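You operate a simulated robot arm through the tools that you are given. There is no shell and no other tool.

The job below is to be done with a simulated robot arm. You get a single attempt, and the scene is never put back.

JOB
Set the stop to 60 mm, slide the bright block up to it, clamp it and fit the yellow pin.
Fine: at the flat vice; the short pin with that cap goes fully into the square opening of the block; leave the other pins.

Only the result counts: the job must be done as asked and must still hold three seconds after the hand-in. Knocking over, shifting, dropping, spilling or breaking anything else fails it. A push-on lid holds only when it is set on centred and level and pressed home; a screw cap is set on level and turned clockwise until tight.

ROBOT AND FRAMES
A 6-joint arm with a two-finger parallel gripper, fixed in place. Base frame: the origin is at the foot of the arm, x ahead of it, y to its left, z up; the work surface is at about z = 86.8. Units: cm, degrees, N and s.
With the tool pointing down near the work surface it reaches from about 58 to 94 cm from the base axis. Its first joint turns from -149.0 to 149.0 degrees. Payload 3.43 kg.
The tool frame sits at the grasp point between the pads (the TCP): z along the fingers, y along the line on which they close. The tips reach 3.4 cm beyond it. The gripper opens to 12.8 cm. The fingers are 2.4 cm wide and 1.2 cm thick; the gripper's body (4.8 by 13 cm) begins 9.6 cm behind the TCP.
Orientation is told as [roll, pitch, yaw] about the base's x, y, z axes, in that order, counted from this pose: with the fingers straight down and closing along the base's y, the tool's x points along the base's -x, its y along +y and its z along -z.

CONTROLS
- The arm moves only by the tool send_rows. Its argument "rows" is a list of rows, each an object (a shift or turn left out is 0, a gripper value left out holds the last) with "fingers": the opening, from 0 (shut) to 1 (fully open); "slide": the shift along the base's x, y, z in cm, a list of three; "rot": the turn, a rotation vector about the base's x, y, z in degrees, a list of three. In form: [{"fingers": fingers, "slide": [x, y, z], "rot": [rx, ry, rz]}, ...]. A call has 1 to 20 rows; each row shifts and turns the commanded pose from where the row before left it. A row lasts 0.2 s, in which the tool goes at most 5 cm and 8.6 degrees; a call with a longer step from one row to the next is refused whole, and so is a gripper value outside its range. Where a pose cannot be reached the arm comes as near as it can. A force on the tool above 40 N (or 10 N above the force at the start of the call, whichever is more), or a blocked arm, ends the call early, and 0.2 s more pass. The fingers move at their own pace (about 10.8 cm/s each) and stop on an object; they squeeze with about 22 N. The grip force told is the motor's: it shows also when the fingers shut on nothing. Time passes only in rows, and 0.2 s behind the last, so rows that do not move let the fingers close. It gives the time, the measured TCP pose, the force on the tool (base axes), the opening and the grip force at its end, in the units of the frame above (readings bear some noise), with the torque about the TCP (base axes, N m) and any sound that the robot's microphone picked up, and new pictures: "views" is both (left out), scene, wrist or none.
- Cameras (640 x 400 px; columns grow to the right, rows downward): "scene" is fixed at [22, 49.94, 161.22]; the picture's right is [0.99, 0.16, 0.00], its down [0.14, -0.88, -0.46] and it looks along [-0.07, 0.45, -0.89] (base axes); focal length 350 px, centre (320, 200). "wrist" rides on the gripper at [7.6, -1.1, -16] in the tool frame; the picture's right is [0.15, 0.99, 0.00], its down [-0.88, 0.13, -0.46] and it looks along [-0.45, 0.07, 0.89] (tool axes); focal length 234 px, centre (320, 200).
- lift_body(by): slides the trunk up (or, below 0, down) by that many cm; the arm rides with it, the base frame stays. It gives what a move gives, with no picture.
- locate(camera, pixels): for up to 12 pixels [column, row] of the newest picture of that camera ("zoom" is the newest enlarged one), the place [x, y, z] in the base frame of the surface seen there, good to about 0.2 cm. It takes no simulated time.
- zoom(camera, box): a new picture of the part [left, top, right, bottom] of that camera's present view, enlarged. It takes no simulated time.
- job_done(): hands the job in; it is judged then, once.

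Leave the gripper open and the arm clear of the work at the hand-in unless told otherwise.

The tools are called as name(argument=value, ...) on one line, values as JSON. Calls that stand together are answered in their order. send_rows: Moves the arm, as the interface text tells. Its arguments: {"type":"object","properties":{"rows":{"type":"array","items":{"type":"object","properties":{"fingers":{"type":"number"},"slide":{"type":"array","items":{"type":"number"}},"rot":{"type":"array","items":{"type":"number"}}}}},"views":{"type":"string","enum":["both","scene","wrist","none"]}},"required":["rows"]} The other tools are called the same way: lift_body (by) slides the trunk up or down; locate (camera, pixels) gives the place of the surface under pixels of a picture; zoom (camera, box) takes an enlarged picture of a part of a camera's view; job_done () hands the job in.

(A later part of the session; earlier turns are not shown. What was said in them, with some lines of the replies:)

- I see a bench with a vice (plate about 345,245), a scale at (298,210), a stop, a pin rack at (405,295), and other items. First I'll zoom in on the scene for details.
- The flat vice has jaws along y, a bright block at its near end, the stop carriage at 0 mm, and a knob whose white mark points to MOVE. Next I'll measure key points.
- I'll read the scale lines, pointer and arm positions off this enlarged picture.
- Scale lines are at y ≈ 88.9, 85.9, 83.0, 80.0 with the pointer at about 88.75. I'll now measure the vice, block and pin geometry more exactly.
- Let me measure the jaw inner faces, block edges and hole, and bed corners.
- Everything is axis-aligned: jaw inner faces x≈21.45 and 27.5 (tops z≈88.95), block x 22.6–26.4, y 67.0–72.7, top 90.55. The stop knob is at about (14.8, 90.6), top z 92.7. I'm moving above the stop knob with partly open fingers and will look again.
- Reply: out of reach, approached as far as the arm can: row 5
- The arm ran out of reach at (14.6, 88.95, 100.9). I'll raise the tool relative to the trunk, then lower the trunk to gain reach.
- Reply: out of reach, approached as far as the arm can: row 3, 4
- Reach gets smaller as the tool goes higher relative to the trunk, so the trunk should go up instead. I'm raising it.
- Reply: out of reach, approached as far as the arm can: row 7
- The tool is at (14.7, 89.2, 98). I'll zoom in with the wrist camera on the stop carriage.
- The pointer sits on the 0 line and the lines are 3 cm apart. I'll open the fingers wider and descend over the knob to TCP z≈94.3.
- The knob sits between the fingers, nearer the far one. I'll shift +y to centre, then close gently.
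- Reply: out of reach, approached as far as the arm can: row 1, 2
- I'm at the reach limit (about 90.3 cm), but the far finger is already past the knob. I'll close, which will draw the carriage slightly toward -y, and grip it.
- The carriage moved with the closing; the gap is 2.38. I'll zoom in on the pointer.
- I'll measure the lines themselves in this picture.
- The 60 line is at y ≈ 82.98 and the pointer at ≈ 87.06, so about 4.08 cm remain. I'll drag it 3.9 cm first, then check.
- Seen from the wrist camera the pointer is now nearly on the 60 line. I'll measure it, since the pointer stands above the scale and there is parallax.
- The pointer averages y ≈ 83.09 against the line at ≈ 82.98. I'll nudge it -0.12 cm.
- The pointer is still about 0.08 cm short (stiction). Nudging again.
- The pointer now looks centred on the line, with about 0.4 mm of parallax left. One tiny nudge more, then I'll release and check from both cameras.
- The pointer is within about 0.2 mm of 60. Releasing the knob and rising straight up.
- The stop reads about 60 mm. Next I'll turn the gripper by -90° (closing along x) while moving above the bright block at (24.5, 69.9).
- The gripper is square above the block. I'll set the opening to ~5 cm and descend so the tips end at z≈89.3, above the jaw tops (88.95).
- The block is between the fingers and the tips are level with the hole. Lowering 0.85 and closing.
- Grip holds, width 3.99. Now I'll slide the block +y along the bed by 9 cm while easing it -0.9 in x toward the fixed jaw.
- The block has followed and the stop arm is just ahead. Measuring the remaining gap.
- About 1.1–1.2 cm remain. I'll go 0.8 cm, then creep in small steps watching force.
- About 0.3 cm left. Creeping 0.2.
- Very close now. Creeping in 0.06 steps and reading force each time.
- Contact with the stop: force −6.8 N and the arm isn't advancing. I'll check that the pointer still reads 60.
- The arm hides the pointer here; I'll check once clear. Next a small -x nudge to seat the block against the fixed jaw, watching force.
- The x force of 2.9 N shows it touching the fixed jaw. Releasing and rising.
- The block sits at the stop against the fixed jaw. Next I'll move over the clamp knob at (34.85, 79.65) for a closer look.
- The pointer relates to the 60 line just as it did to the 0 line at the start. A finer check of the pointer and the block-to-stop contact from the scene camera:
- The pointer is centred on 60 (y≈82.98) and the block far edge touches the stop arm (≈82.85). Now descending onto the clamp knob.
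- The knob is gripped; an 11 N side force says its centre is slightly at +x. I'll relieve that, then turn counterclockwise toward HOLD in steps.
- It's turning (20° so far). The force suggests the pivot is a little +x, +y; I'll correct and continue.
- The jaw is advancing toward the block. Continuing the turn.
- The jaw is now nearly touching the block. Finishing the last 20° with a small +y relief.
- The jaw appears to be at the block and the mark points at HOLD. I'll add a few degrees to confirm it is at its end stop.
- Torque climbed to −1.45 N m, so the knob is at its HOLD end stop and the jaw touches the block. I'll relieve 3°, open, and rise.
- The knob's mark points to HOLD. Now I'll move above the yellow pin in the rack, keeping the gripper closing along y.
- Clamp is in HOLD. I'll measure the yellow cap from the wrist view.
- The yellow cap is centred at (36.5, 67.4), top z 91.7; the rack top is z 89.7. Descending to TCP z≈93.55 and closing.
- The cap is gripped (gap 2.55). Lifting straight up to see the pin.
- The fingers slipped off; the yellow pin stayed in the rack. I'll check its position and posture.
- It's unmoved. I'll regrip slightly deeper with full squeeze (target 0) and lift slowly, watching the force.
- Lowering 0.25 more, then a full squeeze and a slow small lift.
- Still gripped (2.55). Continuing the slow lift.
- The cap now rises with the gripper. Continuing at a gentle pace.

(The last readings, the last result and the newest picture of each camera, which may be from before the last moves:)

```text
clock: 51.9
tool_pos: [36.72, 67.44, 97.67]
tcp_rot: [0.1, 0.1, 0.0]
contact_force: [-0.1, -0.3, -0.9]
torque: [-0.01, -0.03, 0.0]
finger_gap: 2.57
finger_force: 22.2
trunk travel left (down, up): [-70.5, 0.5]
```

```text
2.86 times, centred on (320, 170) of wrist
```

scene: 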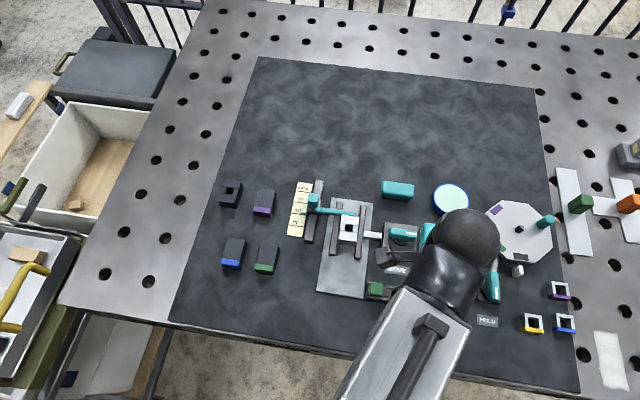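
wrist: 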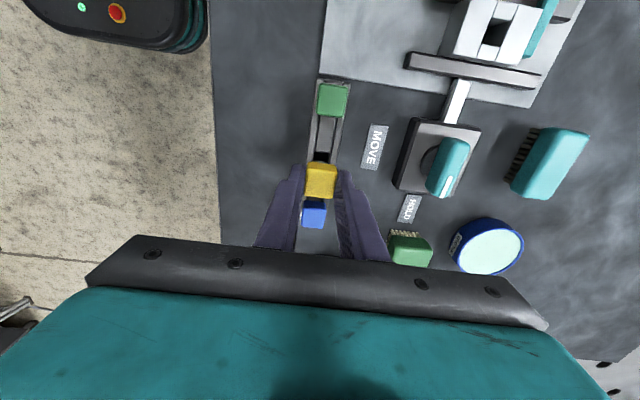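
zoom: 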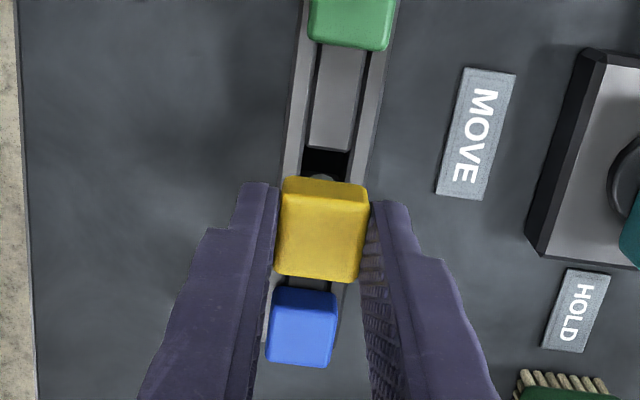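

The pin is out of the rack. I'll measure where the cap sits relative to the TCP.

locate(camera="zoom", pixels=[[287, 195], [364, 203], [280, 270], [358, 278], [322, 235], [320, 215], [320, 255], [300, 235], [340, 237], [318, 181]])

zoom(camera="wrist", box=[290, 150, 350, 210])

```text
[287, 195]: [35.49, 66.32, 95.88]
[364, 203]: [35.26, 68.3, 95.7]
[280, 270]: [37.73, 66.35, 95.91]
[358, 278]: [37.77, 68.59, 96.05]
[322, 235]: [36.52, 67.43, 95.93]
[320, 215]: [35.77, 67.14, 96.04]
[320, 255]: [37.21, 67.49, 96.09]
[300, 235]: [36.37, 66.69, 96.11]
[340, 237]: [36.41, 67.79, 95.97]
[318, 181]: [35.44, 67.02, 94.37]
```

```text
6.67 times, centred on (320, 180) of wrist
```

zoom: 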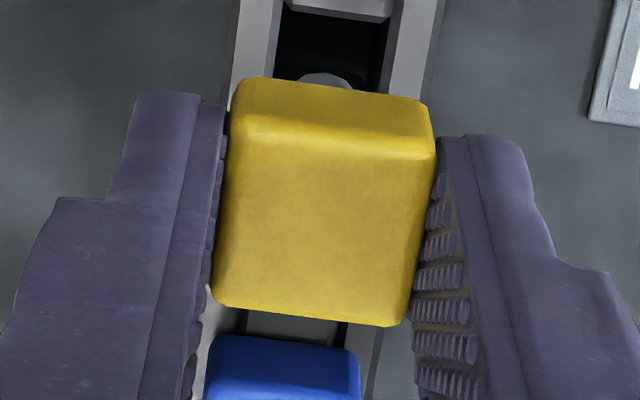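

The cap is centred about (36.55, 67.4) with its top 1.7 cm below the TCP. I'll measure the clamped block's opening with the scene camera before moving.

zoom(camera="scene", box=[332, 208, 366, 248])

```text
10.00 times, centred on (349, 228) of scene
```

zoom: 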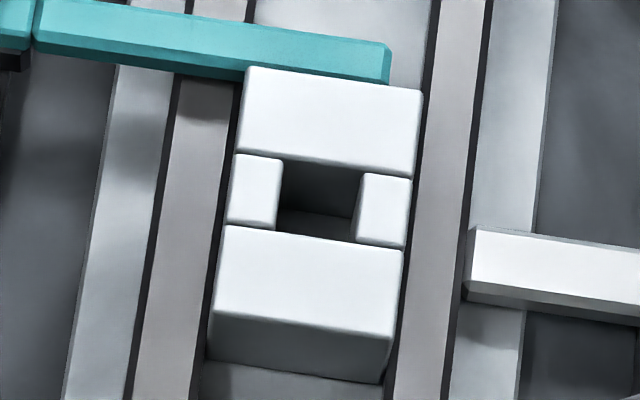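

locate(camera="zoom", pixels=[[250, 72], [416, 95], [225, 230], [400, 255], [215, 312], [390, 335], [272, 190], [362, 205], [310, 162], [310, 243], [242, 165], [400, 185]])

locate(camera="zoom", pixels=[[236, 200], [408, 210], [276, 200], [356, 210], [330, 158], [330, 166], [330, 250], [280, 236], [245, 110], [418, 120], [214, 270], [396, 290]])

```text
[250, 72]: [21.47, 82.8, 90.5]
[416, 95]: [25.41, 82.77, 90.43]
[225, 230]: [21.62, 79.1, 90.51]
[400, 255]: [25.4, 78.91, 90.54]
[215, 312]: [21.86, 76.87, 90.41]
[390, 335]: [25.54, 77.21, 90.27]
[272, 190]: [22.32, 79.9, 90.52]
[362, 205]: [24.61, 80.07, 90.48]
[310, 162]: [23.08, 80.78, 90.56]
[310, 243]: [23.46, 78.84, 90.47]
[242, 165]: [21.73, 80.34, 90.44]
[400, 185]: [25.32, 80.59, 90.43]
```

```text
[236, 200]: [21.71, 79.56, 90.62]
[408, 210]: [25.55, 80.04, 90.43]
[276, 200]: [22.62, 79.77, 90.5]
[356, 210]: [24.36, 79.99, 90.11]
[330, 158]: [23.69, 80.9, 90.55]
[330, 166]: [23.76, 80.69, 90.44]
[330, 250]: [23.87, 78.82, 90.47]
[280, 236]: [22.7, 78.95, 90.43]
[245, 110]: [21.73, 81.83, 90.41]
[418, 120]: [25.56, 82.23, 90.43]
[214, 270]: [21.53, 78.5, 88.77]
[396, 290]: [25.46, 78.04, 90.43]
```

The opening's centre is about (23.52, 79.88), block top 90.5. I'll lift 2.5 cm gently and carry the pin over it.

send_rows(rows=[{"slide": [0, 0, 0.5]}, {"slide": [0, 0, 0.7]}, {"slide": [0, 0, 0.7]}, {"slide": [0, 0, 0.6]}, {"slide": [-0.4, 0.4, 0]}, {"slide": [-0.8, 0.78, 0]}, {"slide": [-1, 0.95, 0]}, {"slide": [-1, 0.95, 0]}, {"slide": [-1, 0.95, 0]}, {"slide": [-1, 0.95, 0]}, {"slide": [-1, 0.95, 0]}, {"slide": [-1, 0.95, 0]}, {"slide": [-1, 0.95, 0]}, {"slide": [-1, 0.95, 0]}, {"slide": [-1, 0.95, 0]}, {"slide": [-1, 0.95, 0]}, {"slide": [-1, 0.95, 0]}, {"slide": [-0.84, 0.85, 0]}, {}], views="both")

zoom(camera="wrist", box=[240, 80, 400, 240])

zoom(camera="scene", box=[320, 170, 400, 250])

```text
clock: 55.9
tool_pos: [23.58, 79.81, 100.17]
tcp_rot: [0.1, -0.1, 0.0]
contact_force: [0.5, -0.1, -1.7]
torque: [0.05, -0.01, 0.01]
finger_gap: 2.59
finger_force: 22.1
trunk travel left (down, up): [-70.5, 0.5]
```

scene: 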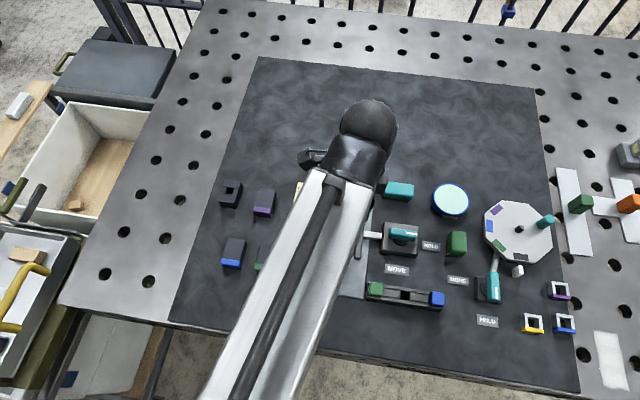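
wrist: 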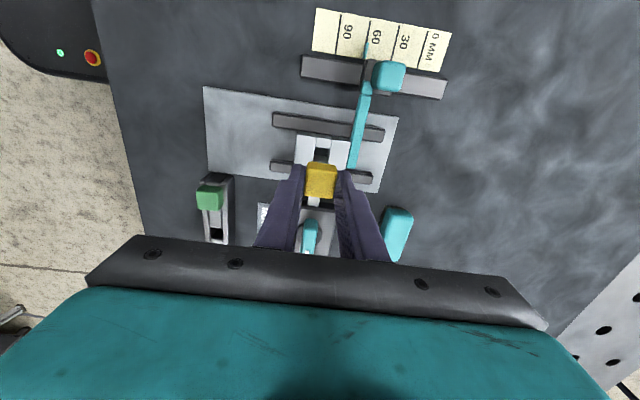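

```text
2.50 times, centred on (320, 160) of wrist
```

zoom: 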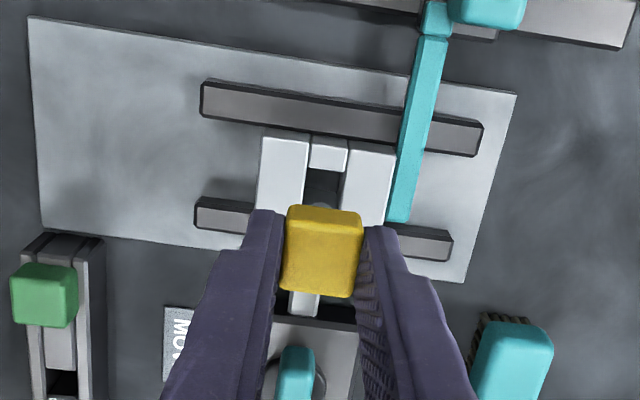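

```text
5.00 times, centred on (360, 210) of scene
```

zoom: 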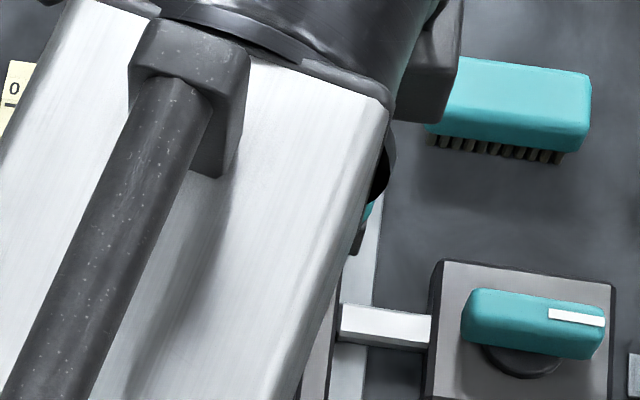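

The pin is over the block. I'll enlarge to see the pin tip against the opening.

zoom(camera="wrist", box=[295, 125, 350, 185])

locate(camera="zoom", pixels=[[270, 140], [260, 220], [390, 140], [385, 220], [290, 120], [370, 130], [280, 215], [320, 235], [350, 240], [320, 300], [240, 330], [400, 340]])

```text
6.67 times, centred on (322, 155) of wrist
```

zoom: 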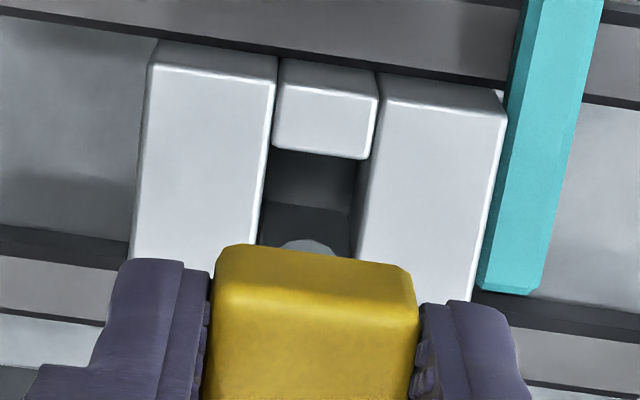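

```text
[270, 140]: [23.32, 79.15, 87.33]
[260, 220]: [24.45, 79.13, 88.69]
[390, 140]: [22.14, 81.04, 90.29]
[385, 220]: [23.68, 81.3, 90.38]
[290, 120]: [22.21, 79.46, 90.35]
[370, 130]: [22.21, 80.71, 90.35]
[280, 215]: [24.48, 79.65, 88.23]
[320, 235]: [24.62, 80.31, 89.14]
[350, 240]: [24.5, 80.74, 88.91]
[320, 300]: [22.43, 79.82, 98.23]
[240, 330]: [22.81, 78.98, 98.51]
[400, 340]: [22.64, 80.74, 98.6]
```

locate(camera="zoom", pixels=[[308, 244], [285, 246], [334, 250], [276, 100], [378, 100], [266, 180], [360, 180], [262, 230], [354, 235], [310, 157], [300, 100], [312, 251]])

```text
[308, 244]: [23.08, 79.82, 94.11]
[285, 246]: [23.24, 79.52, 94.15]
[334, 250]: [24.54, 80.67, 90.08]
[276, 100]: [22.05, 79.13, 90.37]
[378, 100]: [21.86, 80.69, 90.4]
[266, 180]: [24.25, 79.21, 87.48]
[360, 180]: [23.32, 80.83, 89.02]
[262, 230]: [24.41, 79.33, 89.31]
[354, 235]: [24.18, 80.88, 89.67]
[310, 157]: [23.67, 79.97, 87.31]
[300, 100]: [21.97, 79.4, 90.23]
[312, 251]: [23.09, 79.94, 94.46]
```

The pin is round, about 2.35 cm long, with its tip around z 94.1, almost centred on the opening. I'll correct (+0.06, +0.06) and descend to just above the block.

send_rows(rows=[{"slide": [0.06, 0.06, -0.5]}, {"slide": [0, 0, -0.8]}, {"slide": [0, 0, -0.8]}, {"slide": [0, 0, -0.7]}, {}], views="wrist")

zoom(camera="wrist", box=[285, 120, 360, 200])

```text
clock: 57.0
tool_pos: [23.73, 79.98, 97.31]
tcp_rot: [0.1, 0.0, 0.0]
contact_force: [-0.1, 0.6, -1.0]
torque: [0.02, 0.04, 0.01]
finger_gap: 2.54
finger_force: 21.8
trunk travel left (down, up): [-70.5, 0.5]
```

wrist: 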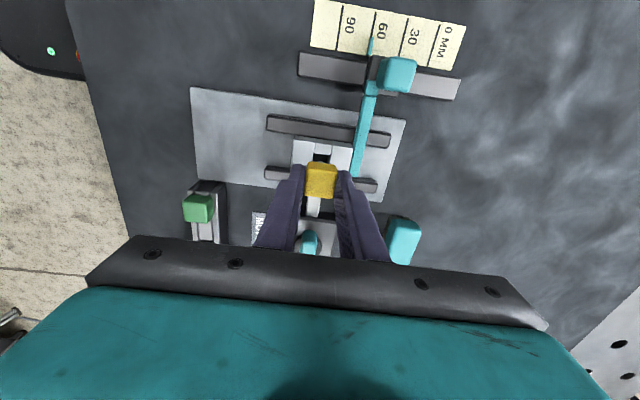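

```text
5.00 times, centred on (322, 160) of wrist
```

zoom: 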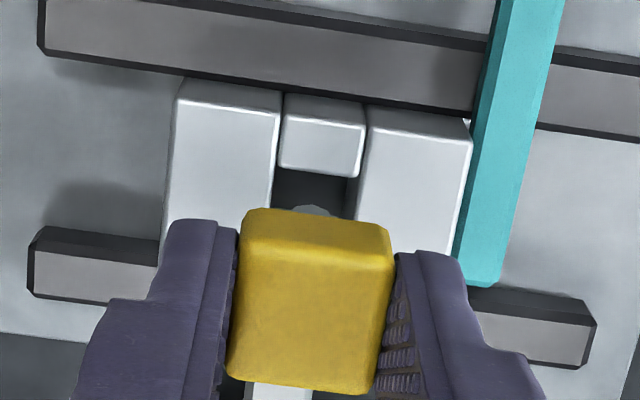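

The tip appears centred between the hole walls. Descending slowly into the opening.

send_rows(rows=[{"slide": [0, 0, -0.3]}, {"slide": [0, 0, -0.3]}, {"slide": [0, 0, -0.3]}, {"slide": [0, 0, -0.3]}, {}], views="wrist")

zoom(camera="wrist", box=[285, 120, 360, 200])

```text
clock: 58.2
tool_pos: [23.69, 79.94, 96.08]
tcp_rot: [0.2, 0.0, 0.0]
contact_force: [0.7, 0.0, -1.9]
torque: [0.01, 0.01, 0.02]
finger_gap: 2.56
finger_force: 22.2
trunk travel left (down, up): [-70.5, 0.5]
```

wrist: 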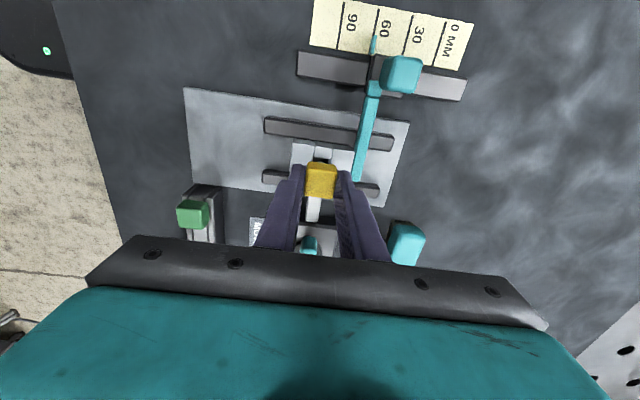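

```text
5.00 times, centred on (322, 160) of wrist
```

zoom: 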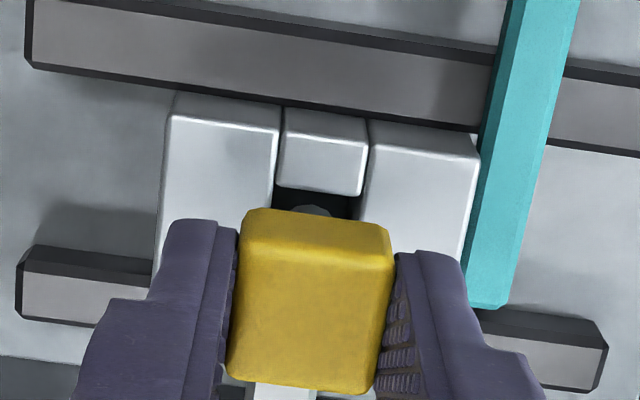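

The tip has entered with no resistance. Continuing down.

send_rows(rows=[{"slide": [0, 0, -0.3]}, {"slide": [0, 0, -0.3]}, {"slide": [0, 0, -0.3]}, {"slide": [0, 0, -0.3]}, {"slide": [0, 0, -0.2]}, {}], views="wrist")

zoom(camera="wrist", box=[285, 120, 360, 200])

```text
clock: 59.6
tool_pos: [23.77, 79.85, 94.74]
tcp_rot: [0.2, 0.0, 0.0]
contact_force: [-0.1, 0.2, -1.0]
torque: [-0.02, 0.03, 0.03]
finger_gap: 2.53
finger_force: 22.2
trunk travel left (down, up): [-70.5, 0.5]
```

wrist: 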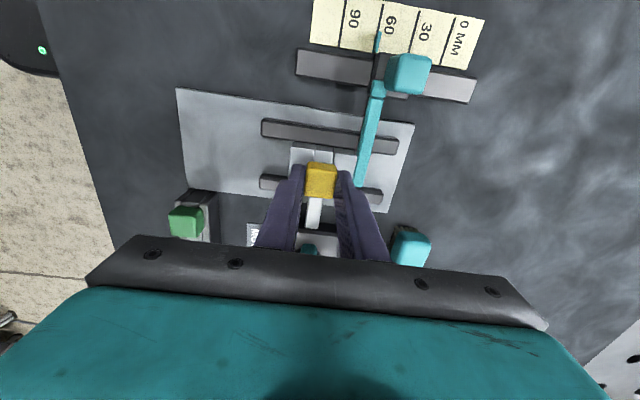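

```text
5.00 times, centred on (322, 160) of wrist
```

zoom: 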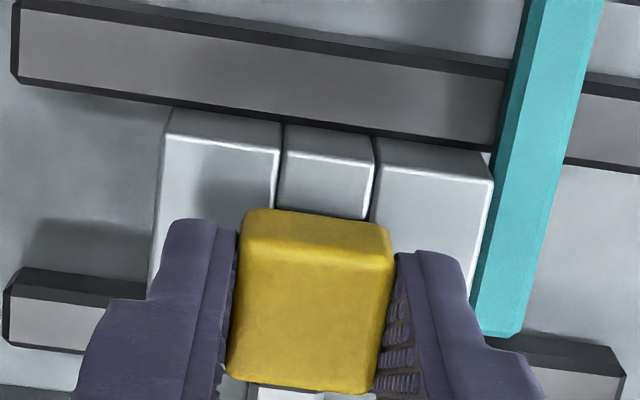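

The pin is nearly home. I'll press down in small steps until the cap touches the block.

send_rows(rows=[{"slide": [0, 0, -0.15]}, {"slide": [0, 0, -0.15]}, {"slide": [0, 0, -0.1]}, {}], views="none")

send_rows(rows=[{"slide": [0, 0, -0.1]}, {}], views="wrist")

zoom(camera="wrist", box=[285, 120, 360, 200])

```text
clock: 60.6
tool_pos: [23.76, 79.93, 94.3]
tcp_rot: [0.1, -0.1, -0.1]
contact_force: [1.2, 1.0, -1.8]
torque: [0.02, -0.03, 0.02]
finger_gap: 2.56
finger_force: 21.8
trunk travel left (down, up): [-70.5, 0.5]
```

```text
clock: 61.2
tool_pos: [23.7, 79.87, 94.22]
tcp_rot: [0.1, 0.0, 0.0]
contact_force: [0.7, -0.2, -1.1]
torque: [0.0, 0.03, 0.0]
finger_gap: 2.56
finger_force: 22.6
trunk travel left (down, up): [-70.5, 0.5]
```

wrist: 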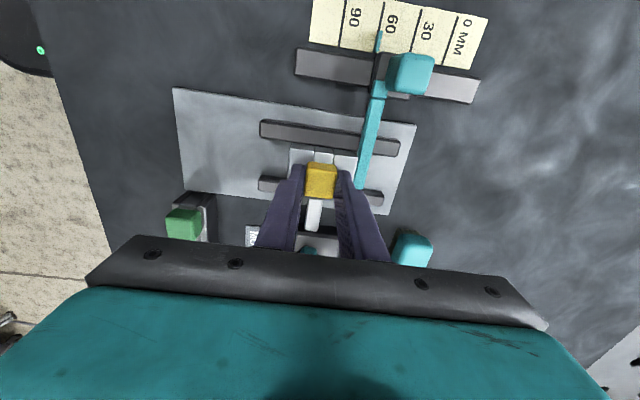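

```text
5.00 times, centred on (322, 160) of wrist
```

zoom: 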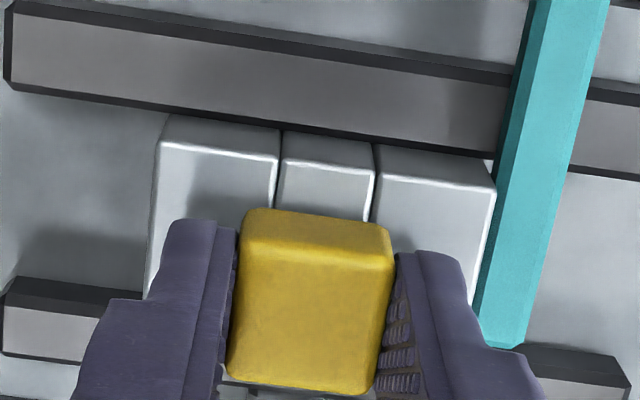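

No contact force yet. Stepping further.

send_rows(rows=[{"slide": [0, 0, -0.08]}, {}], views="none")

send_rows(rows=[{"slide": [0, 0, -0.08]}, {}], views="none")

send_rows(rows=[{"slide": [0, 0, -0.06]}, {}], views="wrist")

```text
clock: 61.9
tool_pos: [23.62, 79.89, 94.11]
tcp_rot: [0.1, 0.0, 0.0]
contact_force: [-0.6, -0.5, -1.2]
torque: [0.01, -0.01, -0.01]
finger_gap: 2.56
finger_force: 22.3
trunk travel left (down, up): [-70.5, 0.5]
```

```text
clock: 62.5
tool_pos: [23.7, 79.93, 94.02]
tcp_rot: [0.1, 0.0, -0.1]
contact_force: [0.1, 0.4, -1.4]
torque: [0.02, -0.01, 0.03]
finger_gap: 2.52
finger_force: 21.8
trunk travel left (down, up): [-70.5, 0.5]
```

```text
clock: 63.0
tool_pos: [23.71, 80.03, 94.01]
tcp_rot: [0.1, 0.1, 0.0]
contact_force: [-0.7, -0.3, -0.9]
torque: [-0.01, -0.03, 0.03]
finger_gap: 2.55
finger_force: 22.0
trunk travel left (down, up): [-70.5, 0.5]
```

wrist: 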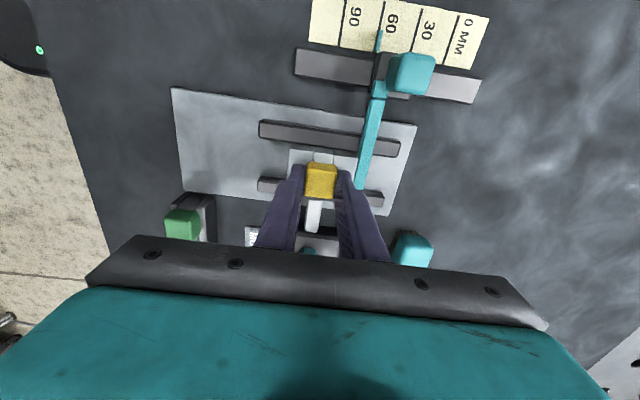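

Fingertips are nearly at the block top (z≈90.6). Measuring the cap and block heights now.

zoom(camera="wrist", box=[285, 120, 360, 200])

locate(camera="zoom", pixels=[[315, 300], [315, 260], [315, 214], [320, 190], [220, 190], [430, 200], [280, 290], [350, 290]])

```text
5.00 times, centred on (322, 160) of wrist
```

zoom: 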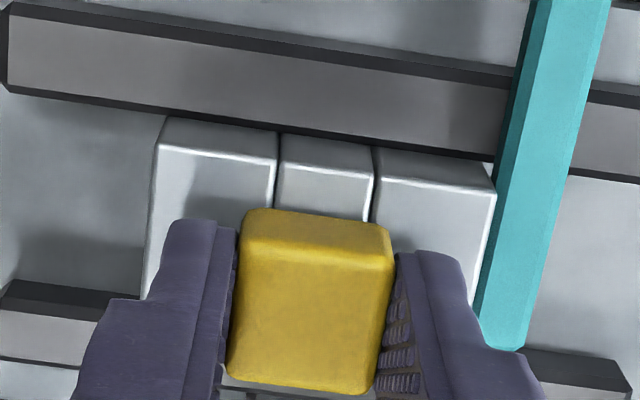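

```text
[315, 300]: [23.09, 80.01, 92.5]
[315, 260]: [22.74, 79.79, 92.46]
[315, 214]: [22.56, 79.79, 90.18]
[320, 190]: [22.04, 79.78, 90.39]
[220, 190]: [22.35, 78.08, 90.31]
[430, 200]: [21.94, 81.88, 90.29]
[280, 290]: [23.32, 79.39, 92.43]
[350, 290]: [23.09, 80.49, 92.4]
```

Cap top is 92.42 against block top 90.38, about the cap's own thickness, so it is almost seated. One or two more small steps.

send_rows(rows=[{"slide": [0, 0, -0.05]}, {}], views="none")

send_rows(rows=[{"slide": [0, 0, -0.05]}, {}], views="none")

```text
clock: 63.6
tool_pos: [23.6, 79.99, 93.99]
tcp_rot: [0.1, -0.1, 0.0]
contact_force: [0.3, 0.0, 0.5]
torque: [0.0, 0.02, 0.0]
finger_gap: 2.57
finger_force: 22.2
trunk travel left (down, up): [-70.5, 0.5]
```

```text
clock: 64.2
tool_pos: [23.6, 79.98, 94.06]
tcp_rot: [0.1, 0.0, -0.1]
contact_force: [-0.6, -0.4, 3.3]
torque: [-0.09, 0.01, 0.0]
finger_gap: 2.54
finger_force: 22.1
trunk travel left (down, up): [-70.5, 0.5]
```

Contact: +3.3 N upward. A bit more pressing to seat it.

send_rows(rows=[{"slide": [0, 0, -0.1]}, {}], views="none")

```text
clock: 64.8
tool_pos: [23.66, 79.82, 94.02]
tcp_rot: [0.3, -0.2, -0.1]
contact_force: [1.1, 3.6, 13.8]
torque: [0.0, 0.03, -0.01]
finger_gap: 2.54
finger_force: 22.0
trunk travel left (down, up): [-70.5, 0.5]
```

Firmly seated (13.8 N). Opening a little (clear of the stop arm) and rising straight up.

send_rows(rows=[{"fingers": 0.25, "slide": [0, 0, 0.08]}, {}, {"slide": [0, 0, 0.5]}, {"slide": [0, 0, 1.5]}, {"slide": [0, 0, 3]}, {"slide": [0, 0, 3]}, {}], views="both")

zoom(camera="wrist", box=[260, 80, 380, 200])

```text
clock: 66.5
tool_pos: [23.65, 79.91, 101.83]
tcp_rot: [0.1, -0.1, 0.1]
contact_force: [-0.7, 0.0, 0.0]
torque: [-0.02, 0.0, 0.02]
finger_gap: 3.2
finger_force: 0.1
trunk travel left (down, up): [-70.5, 0.5]
```

scene: 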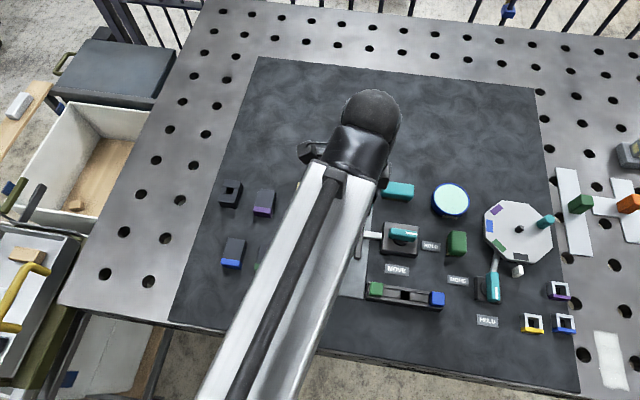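
wrist: 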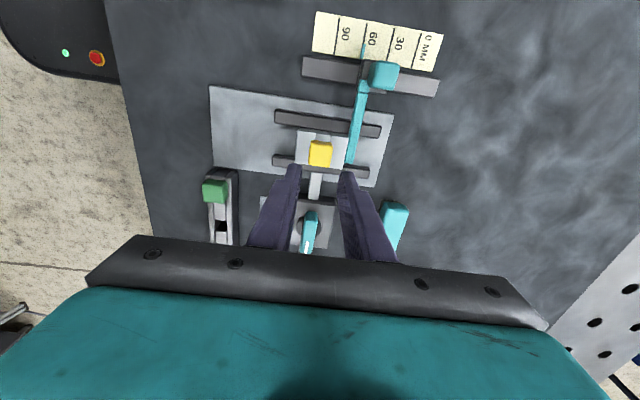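

```text
3.33 times, centred on (320, 140) of wrist
```

zoom: 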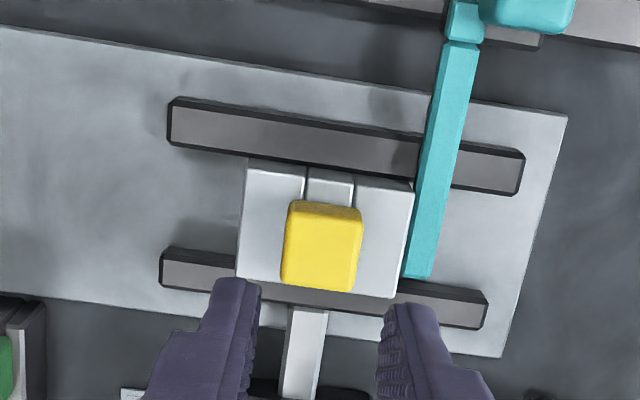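

The pin appears seated. I'll swing the arm clear to the left to inspect with the scene camera.

send_rows(rows=[{"slide": [0, 0, 4]}, {"slide": [-1, -1, 2]}, {"slide": [-4, -0.7, 0]}, {"slide": [-4, -0.7, 0]}, {"slide": [-4, -0.7, 0]}, {"slide": [-4, -0.7, 0]}, {"slide": [-4, -0.7, 0]}, {"slide": [-4, -0.7, 0]}, {}], views="both")

zoom(camera="scene", box=[280, 165, 440, 285])

zoom(camera="scene", box=[325, 195, 380, 255])

```text
clock: 68.5
tool_pos: [-1.42, 74.78, 107.88]
tcp_rot: [0.1, 0.1, 0.0]
contact_force: [-0.4, -0.2, 0.6]
torque: [0.01, 0.01, 0.01]
finger_gap: 3.21
finger_force: 0.1
trunk travel left (down, up): [-70.5, 0.5]
```

scene: 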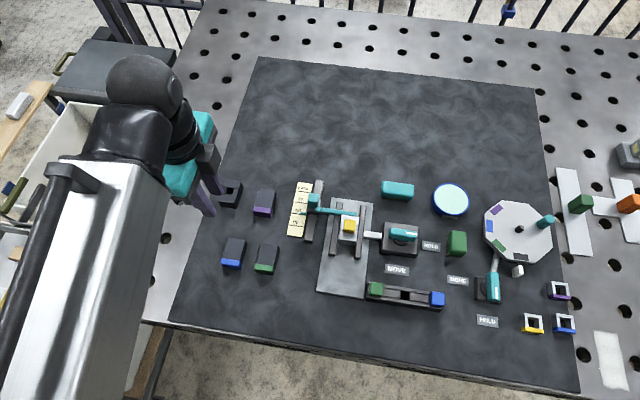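
wrist: 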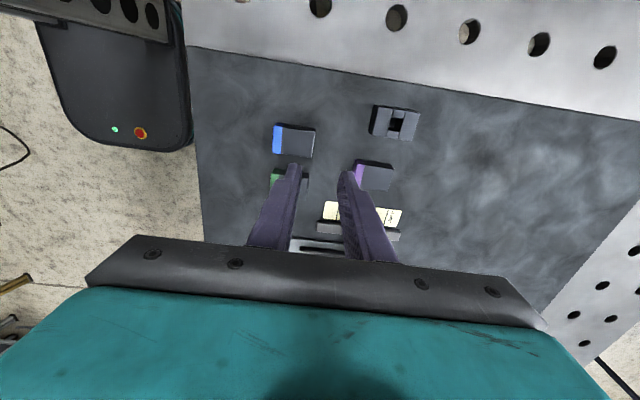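

```text
3.33 times, centred on (360, 225) of scene
```

zoom: 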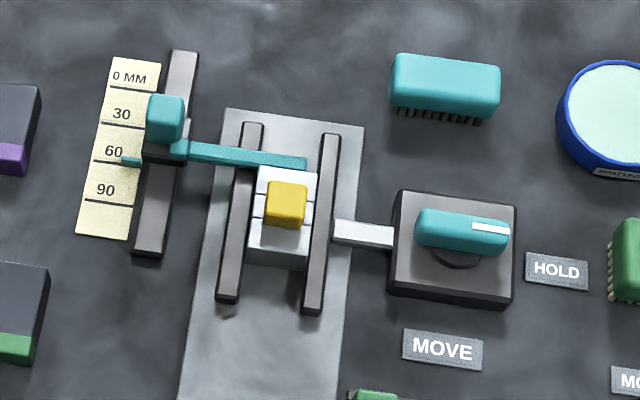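

```text
6.67 times, centred on (352, 225) of scene
```

zoom: 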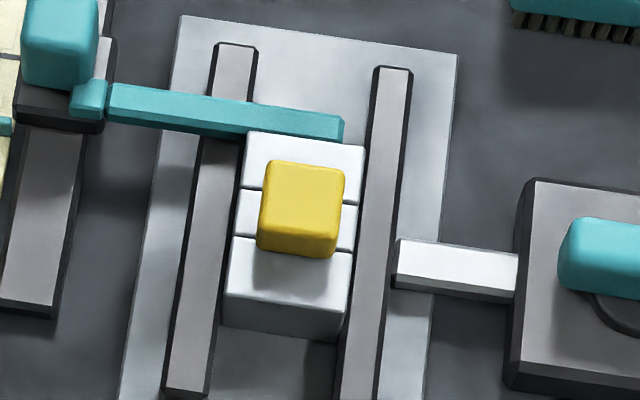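

Everything looks in place. I'll check the cap height and the contacts numerically.

locate(camera="zoom", pixels=[[300, 190], [285, 180], [320, 210], [270, 165], [340, 175], [262, 225], [332, 235], [265, 249], [325, 257], [295, 285], [352, 160], [375, 160]])

zoom(camera="scene", box=[335, 210, 370, 250])

zoom(camera="scene", box=[290, 195, 330, 225])

```text
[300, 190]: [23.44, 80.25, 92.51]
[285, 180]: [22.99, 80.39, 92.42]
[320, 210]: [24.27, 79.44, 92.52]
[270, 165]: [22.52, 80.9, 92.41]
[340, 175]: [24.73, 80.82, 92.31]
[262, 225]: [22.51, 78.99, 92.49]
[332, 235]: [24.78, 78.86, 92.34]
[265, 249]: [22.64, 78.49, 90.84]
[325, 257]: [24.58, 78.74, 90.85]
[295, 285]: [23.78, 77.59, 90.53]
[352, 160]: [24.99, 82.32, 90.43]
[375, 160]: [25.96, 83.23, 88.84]
```

```text
10.00 times, centred on (352, 230) of scene
```

zoom: 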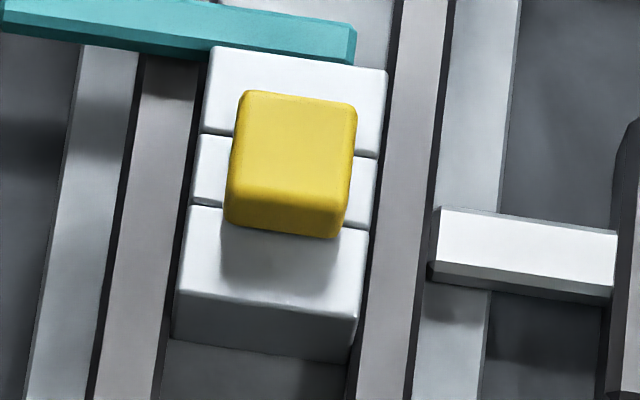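

```text
13.33 times, centred on (310, 210) of scene
```

zoom: 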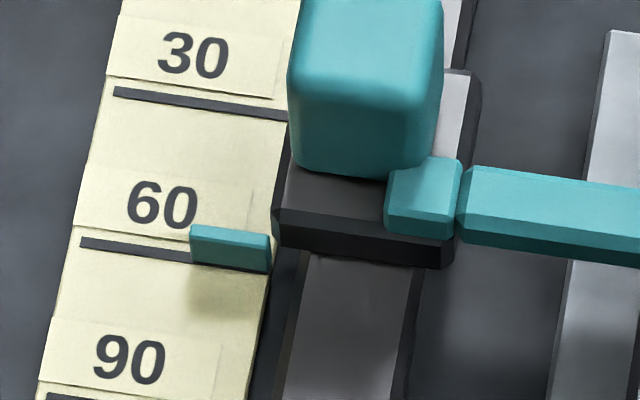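

The cap top is at 92.45 and may sit a hair high, so I'll press it from above with closed fingers to be sure it is fully home. Moving back over it.

send_rows(rows=[{"fingers": 0, "slide": [4, 0.8, 0]}, {"slide": [4, 0.8, 0]}, {"slide": [4, 0.8, 0]}, {"slide": [4, 0.8, 0]}, {"slide": [4, 0.8, 0]}, {"slide": [4.95, 0.7, 0]}, {"slide": [0, 0.3, -4]}, {"slide": [0, 0, -4]}, {}], views="wrist")

zoom(camera="wrist", box=[260, 80, 380, 200])

```text
clock: 70.5
tool_pos: [23.72, 79.76, 100.02]
tcp_rot: [0.2, 0.0, 0.0]
contact_force: [-0.1, -0.5, -0.3]
torque: [0.03, -0.05, 0.0]
finger_gap: 0.0
finger_force: 21.4
trunk travel left (down, up): [-70.5, 0.5]
```

wrist: 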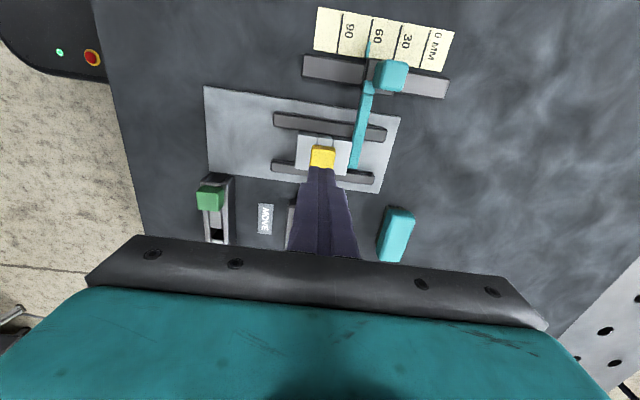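

```text
3.33 times, centred on (320, 140) of wrist
```

zoom: 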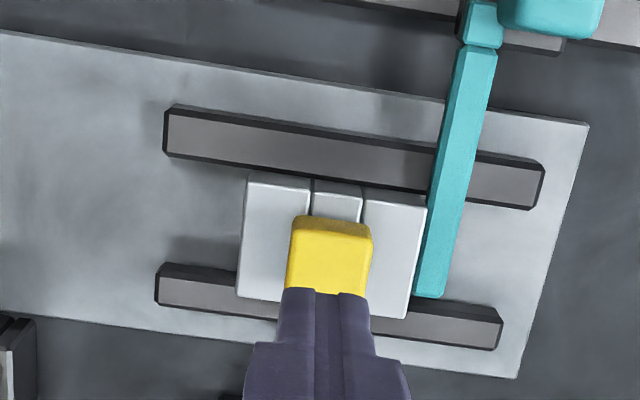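

Fingers closed above the cap. Descending to just above it, then pressing in small steps.

send_rows(rows=[{"slide": [-0.05, 0.1, -1.5]}, {"slide": [0, 0, -1.5]}, {"slide": [0, 0, -0.8]}, {}], views="none")

send_rows(rows=[{"slide": [0, 0, -0.1]}, {"slide": [0, 0, -0.1]}, {"slide": [0, 0, -0.1]}, {}], views="none")

```text
clock: 71.5
tool_pos: [23.62, 79.8, 96.05]
tcp_rot: [0.2, 0.0, 0.1]
contact_force: [0.3, 0.3, -0.2]
torque: [0.0, 0.0, -0.01]
finger_gap: 0.0
finger_force: 22.4
trunk travel left (down, up): [-70.5, 0.5]
```

```text
clock: 72.5
tool_pos: [23.49, 79.74, 95.83]
tcp_rot: [0.2, 0.0, -0.1]
contact_force: [0.2, -0.3, -0.3]
torque: [-0.01, 0.02, 0.0]
finger_gap: 0.0
finger_force: 22.3
trunk travel left (down, up): [-70.5, 0.5]
```

No contact yet; continuing in small steps.

send_rows(rows=[{"slide": [0, 0, -0.08]}, {}, {"slide": [0, 0, -0.08]}, {}], views="none")

send_rows(rows=[{"slide": [0, 0, -0.08]}, {}], views="none")

```text
clock: 73.5
tool_pos: [23.59, 79.81, 95.79]
tcp_rot: [0.4, -0.1, 0.0]
contact_force: [3.1, 4.1, 13.3]
torque: [0.11, -0.08, 0.0]
finger_gap: 0.0
finger_force: 21.8
trunk travel left (down, up): [-70.5, 0.5]
```

```text
clock: 74.0
tool_pos: [23.5, 79.83, 95.93]
tcp_rot: [0.4, -0.1, -0.1]
contact_force: [4.8, 6.6, 23.5]
torque: [0.21, -0.16, -0.01]
finger_gap: 0.03
finger_force: 22.4
trunk travel left (down, up): [-70.5, 0.5]
```

The cap takes 23 N without moving, so it is fully home. Rising straight up, opening the gripper and moving clear.

send_rows(rows=[{"slide": [0, 0, 0.3]}, {"slide": [0, 0, 2]}, {"slide": [0, 0, 4]}, {"slide": [0, 0, 4]}, {"fingers": 0.5, "slide": [0, -1, 2]}, {"slide": [-4, -0.7, 0]}, {"slide": [-4, -0.7, 0]}, {"slide": [-4, -0.7, 0]}, {"slide": [-4, -0.7, 0]}, {"slide": [-4, -0.7, 0]}, {"slide": [-4, -0.7, 0]}, {}], views="scene")

zoom(camera="scene", box=[280, 165, 440, 285])

zoom(camera="scene", box=[290, 190, 370, 250])

locate(camera="zoom", pixels=[[455, 215], [480, 240], [420, 170], [108, 137], [80, 147], [515, 175]])

```text
clock: 76.7
tool_pos: [-0.67, 74.6, 107.86]
tcp_rot: [0.1, -0.1, 0.0]
contact_force: [1.0, 0.6, 0.8]
torque: [0.03, -0.01, -0.03]
finger_gap: 6.39
finger_force: 0.1
trunk travel left (down, up): [-70.5, 0.5]
```

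scene: 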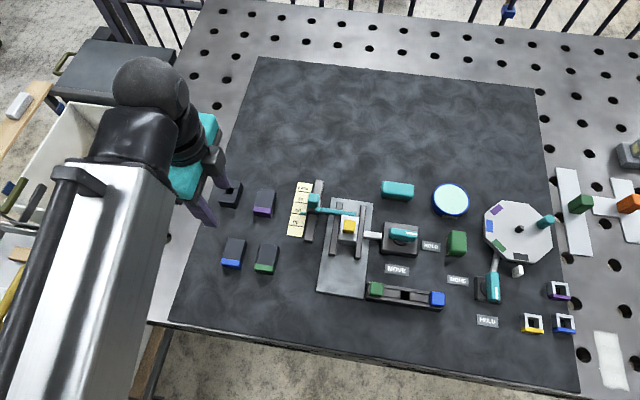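

```text
3.33 times, centred on (360, 225) of scene
```

zoom: 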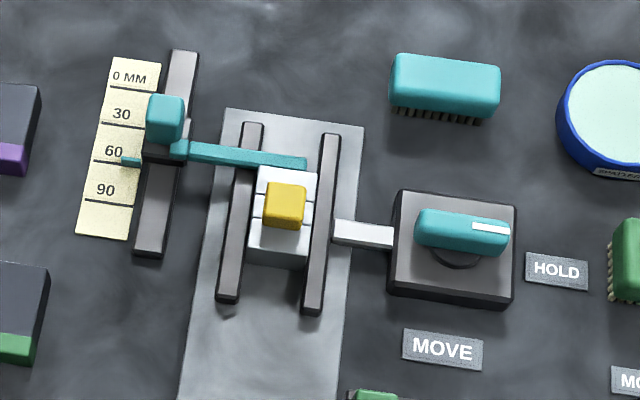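

```text
6.67 times, centred on (330, 220) of scene
```

zoom: 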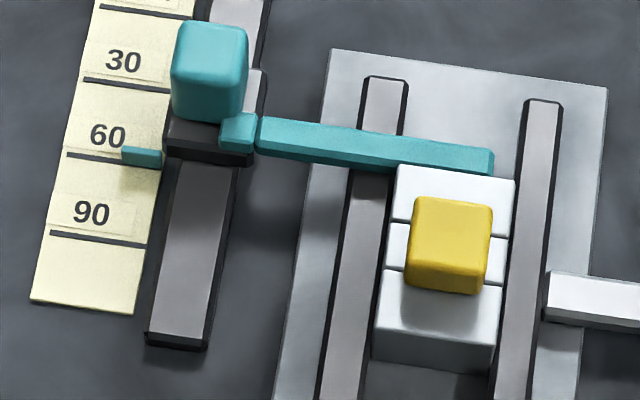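

```text
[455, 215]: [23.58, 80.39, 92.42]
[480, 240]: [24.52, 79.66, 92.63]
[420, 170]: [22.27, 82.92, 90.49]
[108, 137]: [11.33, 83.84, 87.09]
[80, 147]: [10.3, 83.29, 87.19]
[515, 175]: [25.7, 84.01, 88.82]
```

Stop at 60, block against the stop and clamped in HOLD, yellow pin fully seated, other pins untouched, arm clear with the gripper open. Handing in.

job_done()

```text
The job is handed in.
```

The job is done and handed in; no verdict came back with the hand-in, so the result below rests on my own readings.

- **Stop:** the pointer sits on the 60 mm line, to within about 0.3 mm by camera.
- **Block:** the bright block is up against the stop arm and touching the fixed jaw.
- **Clamp:** the knob points to HOLD. Torque rose sharply at the end of its turn, and the moving jaw is against the block with no visible gap.
- **Pin:** the yellow pin is in the block's opening with its cap down on the top. It took 23 N from above without moving.

My first grip on the yellow pin slipped, but it stayed in the rack and came out cleanly on the second try. The green and blue pins are still in the rack, and I saw nothing else moved. The arm is clear of the work with the gripper open.
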